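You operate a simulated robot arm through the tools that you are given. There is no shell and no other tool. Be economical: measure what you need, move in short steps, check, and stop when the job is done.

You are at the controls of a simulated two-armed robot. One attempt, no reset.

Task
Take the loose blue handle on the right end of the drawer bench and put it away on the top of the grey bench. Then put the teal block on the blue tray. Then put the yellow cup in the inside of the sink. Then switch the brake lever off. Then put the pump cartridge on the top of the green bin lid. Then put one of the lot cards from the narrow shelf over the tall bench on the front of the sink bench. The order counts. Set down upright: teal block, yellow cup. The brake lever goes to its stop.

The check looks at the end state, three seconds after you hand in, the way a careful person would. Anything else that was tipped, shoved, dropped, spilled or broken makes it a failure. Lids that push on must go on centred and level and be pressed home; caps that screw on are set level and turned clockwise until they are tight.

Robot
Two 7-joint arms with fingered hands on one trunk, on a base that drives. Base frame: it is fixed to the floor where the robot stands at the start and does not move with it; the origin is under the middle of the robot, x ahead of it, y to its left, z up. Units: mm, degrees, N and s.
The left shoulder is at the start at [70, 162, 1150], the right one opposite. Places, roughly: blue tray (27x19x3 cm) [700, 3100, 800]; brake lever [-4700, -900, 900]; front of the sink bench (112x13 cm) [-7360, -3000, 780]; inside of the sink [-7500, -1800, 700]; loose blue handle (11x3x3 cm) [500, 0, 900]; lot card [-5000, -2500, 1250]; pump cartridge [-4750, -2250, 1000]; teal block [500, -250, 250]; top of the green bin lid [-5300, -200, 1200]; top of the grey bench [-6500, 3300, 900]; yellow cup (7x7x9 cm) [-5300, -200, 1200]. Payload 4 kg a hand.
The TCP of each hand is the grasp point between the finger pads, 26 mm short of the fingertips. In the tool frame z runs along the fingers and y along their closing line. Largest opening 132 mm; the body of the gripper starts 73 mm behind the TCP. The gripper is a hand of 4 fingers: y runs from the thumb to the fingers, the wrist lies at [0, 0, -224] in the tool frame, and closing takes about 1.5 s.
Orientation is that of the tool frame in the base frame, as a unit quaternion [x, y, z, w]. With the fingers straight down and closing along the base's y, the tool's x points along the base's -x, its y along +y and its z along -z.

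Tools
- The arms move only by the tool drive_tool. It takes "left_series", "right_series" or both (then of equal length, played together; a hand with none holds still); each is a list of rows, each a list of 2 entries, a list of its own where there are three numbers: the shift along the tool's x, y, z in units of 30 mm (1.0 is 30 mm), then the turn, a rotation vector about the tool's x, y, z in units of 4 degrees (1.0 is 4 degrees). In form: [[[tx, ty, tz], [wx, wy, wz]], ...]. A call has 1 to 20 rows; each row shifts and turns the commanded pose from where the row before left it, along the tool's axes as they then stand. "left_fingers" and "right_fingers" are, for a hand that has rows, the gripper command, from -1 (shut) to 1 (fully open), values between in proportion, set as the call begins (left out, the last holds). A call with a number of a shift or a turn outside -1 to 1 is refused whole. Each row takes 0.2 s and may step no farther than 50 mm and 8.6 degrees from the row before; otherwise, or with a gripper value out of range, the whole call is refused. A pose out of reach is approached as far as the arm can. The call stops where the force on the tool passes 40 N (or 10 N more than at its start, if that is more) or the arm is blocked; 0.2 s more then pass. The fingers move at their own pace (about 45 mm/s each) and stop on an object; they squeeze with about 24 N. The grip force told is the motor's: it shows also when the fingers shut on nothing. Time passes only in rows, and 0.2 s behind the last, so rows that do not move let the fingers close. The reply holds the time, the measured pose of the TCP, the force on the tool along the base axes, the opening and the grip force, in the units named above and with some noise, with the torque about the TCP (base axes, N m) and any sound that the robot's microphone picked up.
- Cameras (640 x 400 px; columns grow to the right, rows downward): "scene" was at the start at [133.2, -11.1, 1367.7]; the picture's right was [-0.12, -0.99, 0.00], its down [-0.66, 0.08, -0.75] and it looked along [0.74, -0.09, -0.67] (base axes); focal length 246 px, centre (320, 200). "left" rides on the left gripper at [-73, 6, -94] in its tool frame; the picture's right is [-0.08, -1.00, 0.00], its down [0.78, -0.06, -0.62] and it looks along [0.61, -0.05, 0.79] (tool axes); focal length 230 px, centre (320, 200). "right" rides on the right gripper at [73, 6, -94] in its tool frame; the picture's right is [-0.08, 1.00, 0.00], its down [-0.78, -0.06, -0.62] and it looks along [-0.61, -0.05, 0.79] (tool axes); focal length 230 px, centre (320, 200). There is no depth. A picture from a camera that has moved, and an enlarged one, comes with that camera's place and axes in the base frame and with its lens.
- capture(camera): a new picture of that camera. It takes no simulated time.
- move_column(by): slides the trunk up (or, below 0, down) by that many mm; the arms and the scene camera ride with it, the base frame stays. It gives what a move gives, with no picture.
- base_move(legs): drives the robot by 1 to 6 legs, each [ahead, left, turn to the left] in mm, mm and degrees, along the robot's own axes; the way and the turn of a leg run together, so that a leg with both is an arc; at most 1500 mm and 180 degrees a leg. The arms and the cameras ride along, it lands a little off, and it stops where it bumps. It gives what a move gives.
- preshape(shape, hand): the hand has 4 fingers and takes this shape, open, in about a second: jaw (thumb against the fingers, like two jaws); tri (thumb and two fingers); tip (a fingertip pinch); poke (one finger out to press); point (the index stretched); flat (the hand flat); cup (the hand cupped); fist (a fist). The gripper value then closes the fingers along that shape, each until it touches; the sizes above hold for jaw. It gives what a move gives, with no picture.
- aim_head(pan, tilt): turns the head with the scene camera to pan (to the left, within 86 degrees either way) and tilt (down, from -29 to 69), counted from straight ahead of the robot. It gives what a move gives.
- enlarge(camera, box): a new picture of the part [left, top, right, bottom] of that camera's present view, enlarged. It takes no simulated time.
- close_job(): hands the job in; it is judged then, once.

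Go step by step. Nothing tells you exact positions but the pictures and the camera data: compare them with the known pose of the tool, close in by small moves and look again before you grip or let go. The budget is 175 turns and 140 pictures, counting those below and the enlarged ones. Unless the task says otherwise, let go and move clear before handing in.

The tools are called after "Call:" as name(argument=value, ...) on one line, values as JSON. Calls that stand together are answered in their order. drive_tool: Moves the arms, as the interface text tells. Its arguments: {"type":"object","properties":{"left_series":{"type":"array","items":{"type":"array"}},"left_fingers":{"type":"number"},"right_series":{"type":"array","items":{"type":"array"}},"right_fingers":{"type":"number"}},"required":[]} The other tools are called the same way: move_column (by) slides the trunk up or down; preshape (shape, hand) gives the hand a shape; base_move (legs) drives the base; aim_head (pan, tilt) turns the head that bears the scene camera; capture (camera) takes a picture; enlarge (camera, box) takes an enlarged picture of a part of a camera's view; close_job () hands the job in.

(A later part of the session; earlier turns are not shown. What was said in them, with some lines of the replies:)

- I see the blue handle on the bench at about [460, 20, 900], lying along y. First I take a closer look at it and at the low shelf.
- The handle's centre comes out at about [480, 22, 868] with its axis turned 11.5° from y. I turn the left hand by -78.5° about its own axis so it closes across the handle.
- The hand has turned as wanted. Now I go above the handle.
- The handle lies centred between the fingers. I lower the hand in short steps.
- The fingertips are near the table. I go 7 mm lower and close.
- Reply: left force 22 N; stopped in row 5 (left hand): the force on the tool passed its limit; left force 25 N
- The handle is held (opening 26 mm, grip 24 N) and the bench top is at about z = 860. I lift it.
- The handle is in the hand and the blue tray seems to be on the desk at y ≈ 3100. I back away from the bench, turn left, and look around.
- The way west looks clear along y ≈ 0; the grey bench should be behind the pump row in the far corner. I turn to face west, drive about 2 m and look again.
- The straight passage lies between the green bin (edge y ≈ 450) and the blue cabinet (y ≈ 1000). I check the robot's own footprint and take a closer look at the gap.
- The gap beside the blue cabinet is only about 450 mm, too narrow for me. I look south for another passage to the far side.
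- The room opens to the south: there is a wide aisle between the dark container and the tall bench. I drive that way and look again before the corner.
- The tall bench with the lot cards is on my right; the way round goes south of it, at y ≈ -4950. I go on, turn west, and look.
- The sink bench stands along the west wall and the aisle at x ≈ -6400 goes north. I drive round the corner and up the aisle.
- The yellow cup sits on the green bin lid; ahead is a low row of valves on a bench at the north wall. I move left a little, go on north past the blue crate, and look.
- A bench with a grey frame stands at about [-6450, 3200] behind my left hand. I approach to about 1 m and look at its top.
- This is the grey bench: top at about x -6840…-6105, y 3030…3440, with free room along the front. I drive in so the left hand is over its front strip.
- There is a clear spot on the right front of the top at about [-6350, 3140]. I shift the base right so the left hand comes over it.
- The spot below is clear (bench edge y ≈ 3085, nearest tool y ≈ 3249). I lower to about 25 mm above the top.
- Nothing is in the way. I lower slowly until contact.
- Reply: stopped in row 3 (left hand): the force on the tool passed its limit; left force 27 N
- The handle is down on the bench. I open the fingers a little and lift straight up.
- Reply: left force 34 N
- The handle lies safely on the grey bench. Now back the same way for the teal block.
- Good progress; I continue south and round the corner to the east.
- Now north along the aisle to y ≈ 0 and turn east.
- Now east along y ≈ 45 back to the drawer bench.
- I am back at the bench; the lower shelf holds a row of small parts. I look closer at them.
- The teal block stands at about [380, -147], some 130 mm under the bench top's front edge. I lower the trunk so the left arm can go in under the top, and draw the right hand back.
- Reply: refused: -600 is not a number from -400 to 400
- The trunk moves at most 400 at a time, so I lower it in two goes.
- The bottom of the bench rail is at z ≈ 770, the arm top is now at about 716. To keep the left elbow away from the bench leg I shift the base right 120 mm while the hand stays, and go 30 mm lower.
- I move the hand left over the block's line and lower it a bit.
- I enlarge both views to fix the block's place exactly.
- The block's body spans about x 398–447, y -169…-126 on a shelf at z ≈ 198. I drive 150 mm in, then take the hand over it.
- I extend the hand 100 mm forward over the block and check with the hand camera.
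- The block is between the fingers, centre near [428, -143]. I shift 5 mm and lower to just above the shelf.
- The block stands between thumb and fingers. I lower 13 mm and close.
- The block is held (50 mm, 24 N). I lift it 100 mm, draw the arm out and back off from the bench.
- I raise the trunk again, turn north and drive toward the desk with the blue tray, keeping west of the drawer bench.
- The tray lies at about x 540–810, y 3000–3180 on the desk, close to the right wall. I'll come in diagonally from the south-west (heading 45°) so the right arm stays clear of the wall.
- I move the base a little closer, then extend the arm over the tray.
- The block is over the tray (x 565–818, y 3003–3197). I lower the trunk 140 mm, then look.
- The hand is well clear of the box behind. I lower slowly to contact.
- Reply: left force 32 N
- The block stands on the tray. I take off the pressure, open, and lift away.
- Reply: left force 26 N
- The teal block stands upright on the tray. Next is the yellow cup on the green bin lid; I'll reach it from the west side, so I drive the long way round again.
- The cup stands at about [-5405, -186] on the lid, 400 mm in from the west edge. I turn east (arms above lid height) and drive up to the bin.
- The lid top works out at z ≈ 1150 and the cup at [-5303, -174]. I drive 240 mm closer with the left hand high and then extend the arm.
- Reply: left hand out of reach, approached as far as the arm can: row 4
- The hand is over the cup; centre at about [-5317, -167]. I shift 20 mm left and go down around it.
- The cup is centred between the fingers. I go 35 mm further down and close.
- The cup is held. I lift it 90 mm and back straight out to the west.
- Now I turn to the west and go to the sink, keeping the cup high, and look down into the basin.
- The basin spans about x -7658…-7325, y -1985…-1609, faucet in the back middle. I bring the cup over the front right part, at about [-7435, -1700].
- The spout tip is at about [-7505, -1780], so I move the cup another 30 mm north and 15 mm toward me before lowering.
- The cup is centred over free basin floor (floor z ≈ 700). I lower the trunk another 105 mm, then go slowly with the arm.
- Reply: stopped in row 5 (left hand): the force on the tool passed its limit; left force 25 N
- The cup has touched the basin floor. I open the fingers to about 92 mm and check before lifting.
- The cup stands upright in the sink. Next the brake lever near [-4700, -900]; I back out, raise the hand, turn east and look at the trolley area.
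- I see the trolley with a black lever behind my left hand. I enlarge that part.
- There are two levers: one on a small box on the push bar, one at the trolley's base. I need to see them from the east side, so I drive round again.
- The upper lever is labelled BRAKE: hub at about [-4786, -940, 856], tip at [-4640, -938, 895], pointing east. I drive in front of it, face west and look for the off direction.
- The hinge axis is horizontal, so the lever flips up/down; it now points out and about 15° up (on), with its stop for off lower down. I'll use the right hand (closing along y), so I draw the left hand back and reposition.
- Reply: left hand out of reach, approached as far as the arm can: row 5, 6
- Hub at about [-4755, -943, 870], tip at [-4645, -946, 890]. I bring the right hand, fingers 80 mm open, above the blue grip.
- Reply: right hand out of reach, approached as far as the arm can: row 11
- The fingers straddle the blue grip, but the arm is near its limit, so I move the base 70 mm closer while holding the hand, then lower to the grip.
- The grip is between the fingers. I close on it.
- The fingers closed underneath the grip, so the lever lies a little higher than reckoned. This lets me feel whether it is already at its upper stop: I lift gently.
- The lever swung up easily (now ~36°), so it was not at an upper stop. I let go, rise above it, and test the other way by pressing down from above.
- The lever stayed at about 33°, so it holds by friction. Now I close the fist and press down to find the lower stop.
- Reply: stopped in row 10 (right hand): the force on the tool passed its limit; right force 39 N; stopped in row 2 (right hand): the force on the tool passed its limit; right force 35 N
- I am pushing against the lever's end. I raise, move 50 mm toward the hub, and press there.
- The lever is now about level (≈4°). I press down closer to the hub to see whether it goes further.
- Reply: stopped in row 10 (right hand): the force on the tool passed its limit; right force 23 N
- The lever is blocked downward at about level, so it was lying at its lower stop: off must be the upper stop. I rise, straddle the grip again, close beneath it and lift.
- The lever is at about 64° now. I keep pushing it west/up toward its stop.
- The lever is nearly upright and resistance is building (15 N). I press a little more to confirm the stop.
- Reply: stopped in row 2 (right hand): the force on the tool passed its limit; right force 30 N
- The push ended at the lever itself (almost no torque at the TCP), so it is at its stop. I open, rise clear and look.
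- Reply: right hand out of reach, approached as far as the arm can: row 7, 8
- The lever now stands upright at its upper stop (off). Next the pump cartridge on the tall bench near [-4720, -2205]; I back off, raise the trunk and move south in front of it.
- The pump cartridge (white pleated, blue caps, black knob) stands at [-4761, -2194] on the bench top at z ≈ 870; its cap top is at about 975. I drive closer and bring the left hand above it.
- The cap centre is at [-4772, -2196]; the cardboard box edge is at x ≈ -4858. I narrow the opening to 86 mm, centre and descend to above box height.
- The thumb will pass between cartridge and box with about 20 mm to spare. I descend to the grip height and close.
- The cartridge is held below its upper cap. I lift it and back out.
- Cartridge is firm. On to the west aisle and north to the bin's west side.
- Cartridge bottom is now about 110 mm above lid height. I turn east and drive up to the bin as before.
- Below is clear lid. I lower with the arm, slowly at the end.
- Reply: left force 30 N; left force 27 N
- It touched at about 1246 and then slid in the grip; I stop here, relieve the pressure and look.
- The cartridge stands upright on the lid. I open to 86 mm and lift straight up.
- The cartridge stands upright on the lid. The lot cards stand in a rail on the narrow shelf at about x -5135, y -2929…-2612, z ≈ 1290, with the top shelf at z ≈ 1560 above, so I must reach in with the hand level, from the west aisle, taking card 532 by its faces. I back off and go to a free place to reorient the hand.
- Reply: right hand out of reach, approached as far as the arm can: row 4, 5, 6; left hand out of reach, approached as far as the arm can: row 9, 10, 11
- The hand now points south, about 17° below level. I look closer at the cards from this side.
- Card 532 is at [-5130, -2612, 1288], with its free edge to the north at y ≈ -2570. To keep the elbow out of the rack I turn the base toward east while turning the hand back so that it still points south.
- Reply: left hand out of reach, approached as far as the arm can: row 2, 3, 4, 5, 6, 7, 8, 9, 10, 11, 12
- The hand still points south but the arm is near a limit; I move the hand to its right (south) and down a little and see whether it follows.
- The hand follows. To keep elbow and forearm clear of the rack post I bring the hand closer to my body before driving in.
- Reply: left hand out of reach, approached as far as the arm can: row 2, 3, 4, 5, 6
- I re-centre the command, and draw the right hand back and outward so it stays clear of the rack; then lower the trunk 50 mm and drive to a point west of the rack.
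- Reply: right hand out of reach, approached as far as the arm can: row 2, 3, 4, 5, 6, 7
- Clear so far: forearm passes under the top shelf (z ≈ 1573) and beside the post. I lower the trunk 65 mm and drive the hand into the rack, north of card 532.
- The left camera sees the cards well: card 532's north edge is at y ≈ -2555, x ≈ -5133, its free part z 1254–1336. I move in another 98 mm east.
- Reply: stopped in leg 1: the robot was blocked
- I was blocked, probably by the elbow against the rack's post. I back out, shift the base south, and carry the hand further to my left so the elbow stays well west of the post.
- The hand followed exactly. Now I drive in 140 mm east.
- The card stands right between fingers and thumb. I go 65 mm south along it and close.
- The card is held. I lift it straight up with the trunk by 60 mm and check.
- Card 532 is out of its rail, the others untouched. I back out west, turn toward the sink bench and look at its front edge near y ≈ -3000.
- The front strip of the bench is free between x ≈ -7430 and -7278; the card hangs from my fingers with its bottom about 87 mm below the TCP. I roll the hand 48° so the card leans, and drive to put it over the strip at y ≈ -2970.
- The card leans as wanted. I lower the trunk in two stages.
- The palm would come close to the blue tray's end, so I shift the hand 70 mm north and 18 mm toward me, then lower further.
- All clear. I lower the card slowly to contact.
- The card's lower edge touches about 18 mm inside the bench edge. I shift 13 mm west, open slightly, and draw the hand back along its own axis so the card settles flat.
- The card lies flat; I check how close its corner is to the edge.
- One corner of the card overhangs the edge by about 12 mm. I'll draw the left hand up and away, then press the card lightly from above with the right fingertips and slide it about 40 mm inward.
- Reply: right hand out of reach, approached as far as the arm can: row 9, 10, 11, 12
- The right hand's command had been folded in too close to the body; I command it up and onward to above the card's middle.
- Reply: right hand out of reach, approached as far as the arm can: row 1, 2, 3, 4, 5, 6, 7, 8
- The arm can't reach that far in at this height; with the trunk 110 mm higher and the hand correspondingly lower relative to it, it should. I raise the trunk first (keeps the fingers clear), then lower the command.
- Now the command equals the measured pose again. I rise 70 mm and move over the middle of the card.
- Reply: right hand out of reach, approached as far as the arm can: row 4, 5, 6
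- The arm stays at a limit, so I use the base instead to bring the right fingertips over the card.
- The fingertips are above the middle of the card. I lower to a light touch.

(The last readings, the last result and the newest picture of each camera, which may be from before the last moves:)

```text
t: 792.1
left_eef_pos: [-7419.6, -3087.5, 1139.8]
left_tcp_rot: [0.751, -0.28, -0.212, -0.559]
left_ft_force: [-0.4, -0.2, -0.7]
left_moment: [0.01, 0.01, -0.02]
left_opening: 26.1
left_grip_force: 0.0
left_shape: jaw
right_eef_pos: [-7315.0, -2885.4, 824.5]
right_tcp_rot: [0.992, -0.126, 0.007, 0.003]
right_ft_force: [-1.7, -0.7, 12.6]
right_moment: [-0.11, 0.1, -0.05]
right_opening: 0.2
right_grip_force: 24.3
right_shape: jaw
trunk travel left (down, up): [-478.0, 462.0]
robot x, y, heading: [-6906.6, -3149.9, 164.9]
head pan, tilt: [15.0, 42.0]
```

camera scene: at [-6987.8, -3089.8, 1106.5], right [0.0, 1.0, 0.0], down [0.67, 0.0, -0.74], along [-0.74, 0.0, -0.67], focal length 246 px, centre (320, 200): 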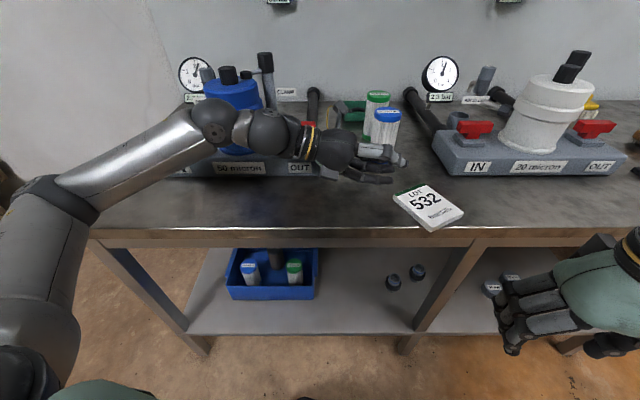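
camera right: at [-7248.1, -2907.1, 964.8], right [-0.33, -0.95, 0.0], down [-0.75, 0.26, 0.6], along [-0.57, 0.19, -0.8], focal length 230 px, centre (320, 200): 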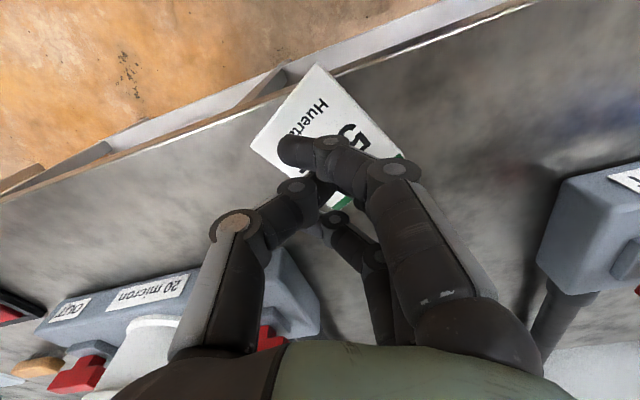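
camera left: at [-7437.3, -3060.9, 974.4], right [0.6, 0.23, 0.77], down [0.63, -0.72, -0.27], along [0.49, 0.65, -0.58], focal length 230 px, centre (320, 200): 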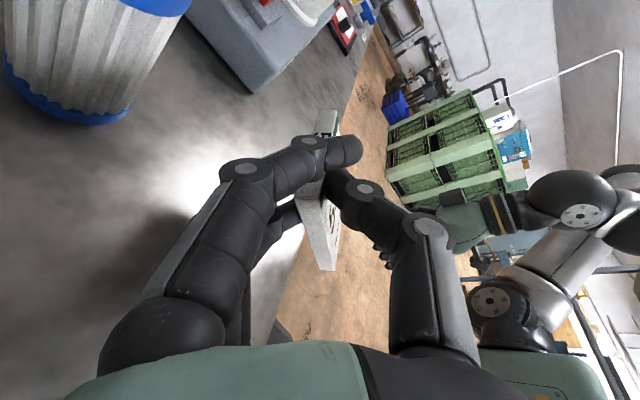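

Contact at 12 N. I slide the card about 38 mm inward with the base, then lift off.

Call:
base_move(legs=[[37, 10, 0]])

Call:
drive_tool(right_series=[[[0, 0, -0.3], [0, 0, 0]], [[0, 0, -0.6], [0, 0, 0]], [[0, 0, -0.8], [0, 0, 0]], [[0, 0, -0.8], [0, 0, 0]], [[0, 0, -0.8], [0, 0, 0]], [[0, 0, -0.5], [0, 0, 0]]])

Call:
base_move(legs=[[-200, 0, 0]])

Call:
enlarge(camera="scene", box=[240, 130, 560, 330])

```text
t: 793.0
left_eef_pos: [-7457.7, -3087.7, 1139.1]
left_tcp_rot: [0.751, -0.28, -0.211, -0.559]
left_ft_force: [-0.1, 1.2, -0.5]
left_moment: [0.0, -0.01, -0.03]
left_opening: 26.2
left_grip_force: 0.1
left_shape: jaw
right_eef_pos: [-7352.2, -2885.5, 824.2]
right_tcp_rot: [0.992, -0.127, 0.009, 0.003]
right_ft_force: [4.8, -0.6, 20.9]
right_moment: [-0.17, -0.04, 0.07]
right_opening: 0.2
right_grip_force: 24.1
right_shape: jaw
trunk travel left (down, up): [-478.0, 462.0]
robot x, y, heading: [-6944.2, -3152.9, 165.3]
head pan, tilt: [15.0, 42.0]
```

```text
t: 794.4
left_eef_pos: [-7457.7, -3087.0, 1138.7]
left_tcp_rot: [0.752, -0.279, -0.21, -0.559]
left_ft_force: [-0.7, 0.8, -0.2]
left_moment: [0.01, 0.0, 0.0]
left_opening: 26.4
left_grip_force: 0.0
left_shape: jaw
right_eef_pos: [-7341.0, -2872.6, 930.2]
right_tcp_rot: [0.992, -0.127, 0.008, 0.006]
right_ft_force: [-0.5, 0.0, -0.1]
right_moment: [0.02, 0.01, -0.06]
right_opening: 0.0
right_grip_force: 23.7
right_shape: jaw
right hand out of reach, approached as far as the arm can: row 4, 5, 6
trunk travel left (down, up): [-478.0, 462.0]
robot x, y, heading: [-6941.3, -3149.7, 165.1]
head pan, tilt: [15.0, 42.0]
```

```text
t: 796.0
left_eef_pos: [-7261.0, -3140.0, 1138.6]
left_tcp_rot: [0.752, -0.279, -0.211, -0.559]
left_ft_force: [-0.1, -0.5, 0.1]
left_moment: [-0.03, 0.0, 0.02]
left_opening: 26.0
left_grip_force: 0.1
left_shape: jaw
right_eef_pos: [-7144.5, -2924.6, 929.1]
right_tcp_rot: [0.992, -0.125, 0.006, 0.006]
right_ft_force: [0.2, -0.1, 0.0]
right_moment: [-0.01, 0.06, -0.01]
right_opening: 0.0
right_grip_force: 23.7
right_shape: jaw
trunk travel left (down, up): [-478.0, 462.0]
robot x, y, heading: [-6744.7, -3206.1, 165.1]
head pan, tilt: [15.0, 42.0]
```

```text
2.00 times, centred on (400, 230) of scene
camera zoom: at [-6877.7, -3190.8, 1216.5], right [0.0, 1.0, 0.0], down [0.67, 0.0, -0.74], along [-0.74, 0.0, -0.67], focal length 492 px, centre (160, 140)
```

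zoom: 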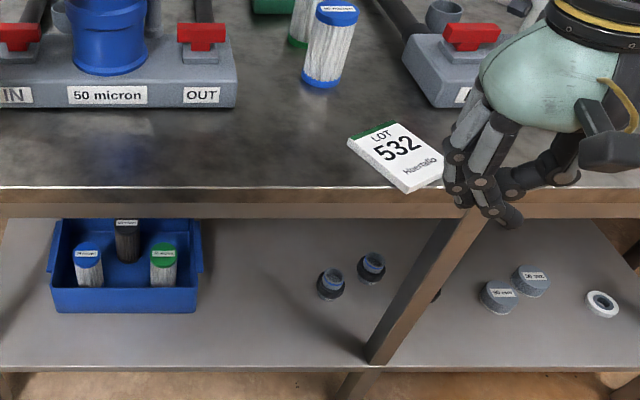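

The card lies flat and stable on the front of the sink bench, with only a corner tip of about 10 mm past the edge. Both hands are clear and every item is placed, so I hand in.

Call:
close_job()

```text
The job is handed in.
```

I did all six steps in the order you gave and handed the job in. I can't confirm two points: whether up is really off for the brake lever, and how the lot card is resting.

- **Blue handle:** lying on the top of the grey bench.
- **Teal block:** standing upright on the blue tray.
- **Yellow cup:** standing upright inside the sink.
- **Brake lever:** moved to its upper stop. There were no on/off markings. It was blocked going down from where it started, so I took up as off. I tested it in both directions before pushing it to the stop.
- **Pump cartridge:** standing on the green bin lid.
- **Lot card 532:** lying flat on the front of the sink bench. It is slightly turned, and one corner sticks out about 10 mm past the edge. I tried to slide it further in, but my fingers slipped over it.

While I was fetching the card, the base was stopped once at the rack with the lot cards, probably by my elbow touching its post. I backed off at once and saw nothing moved.
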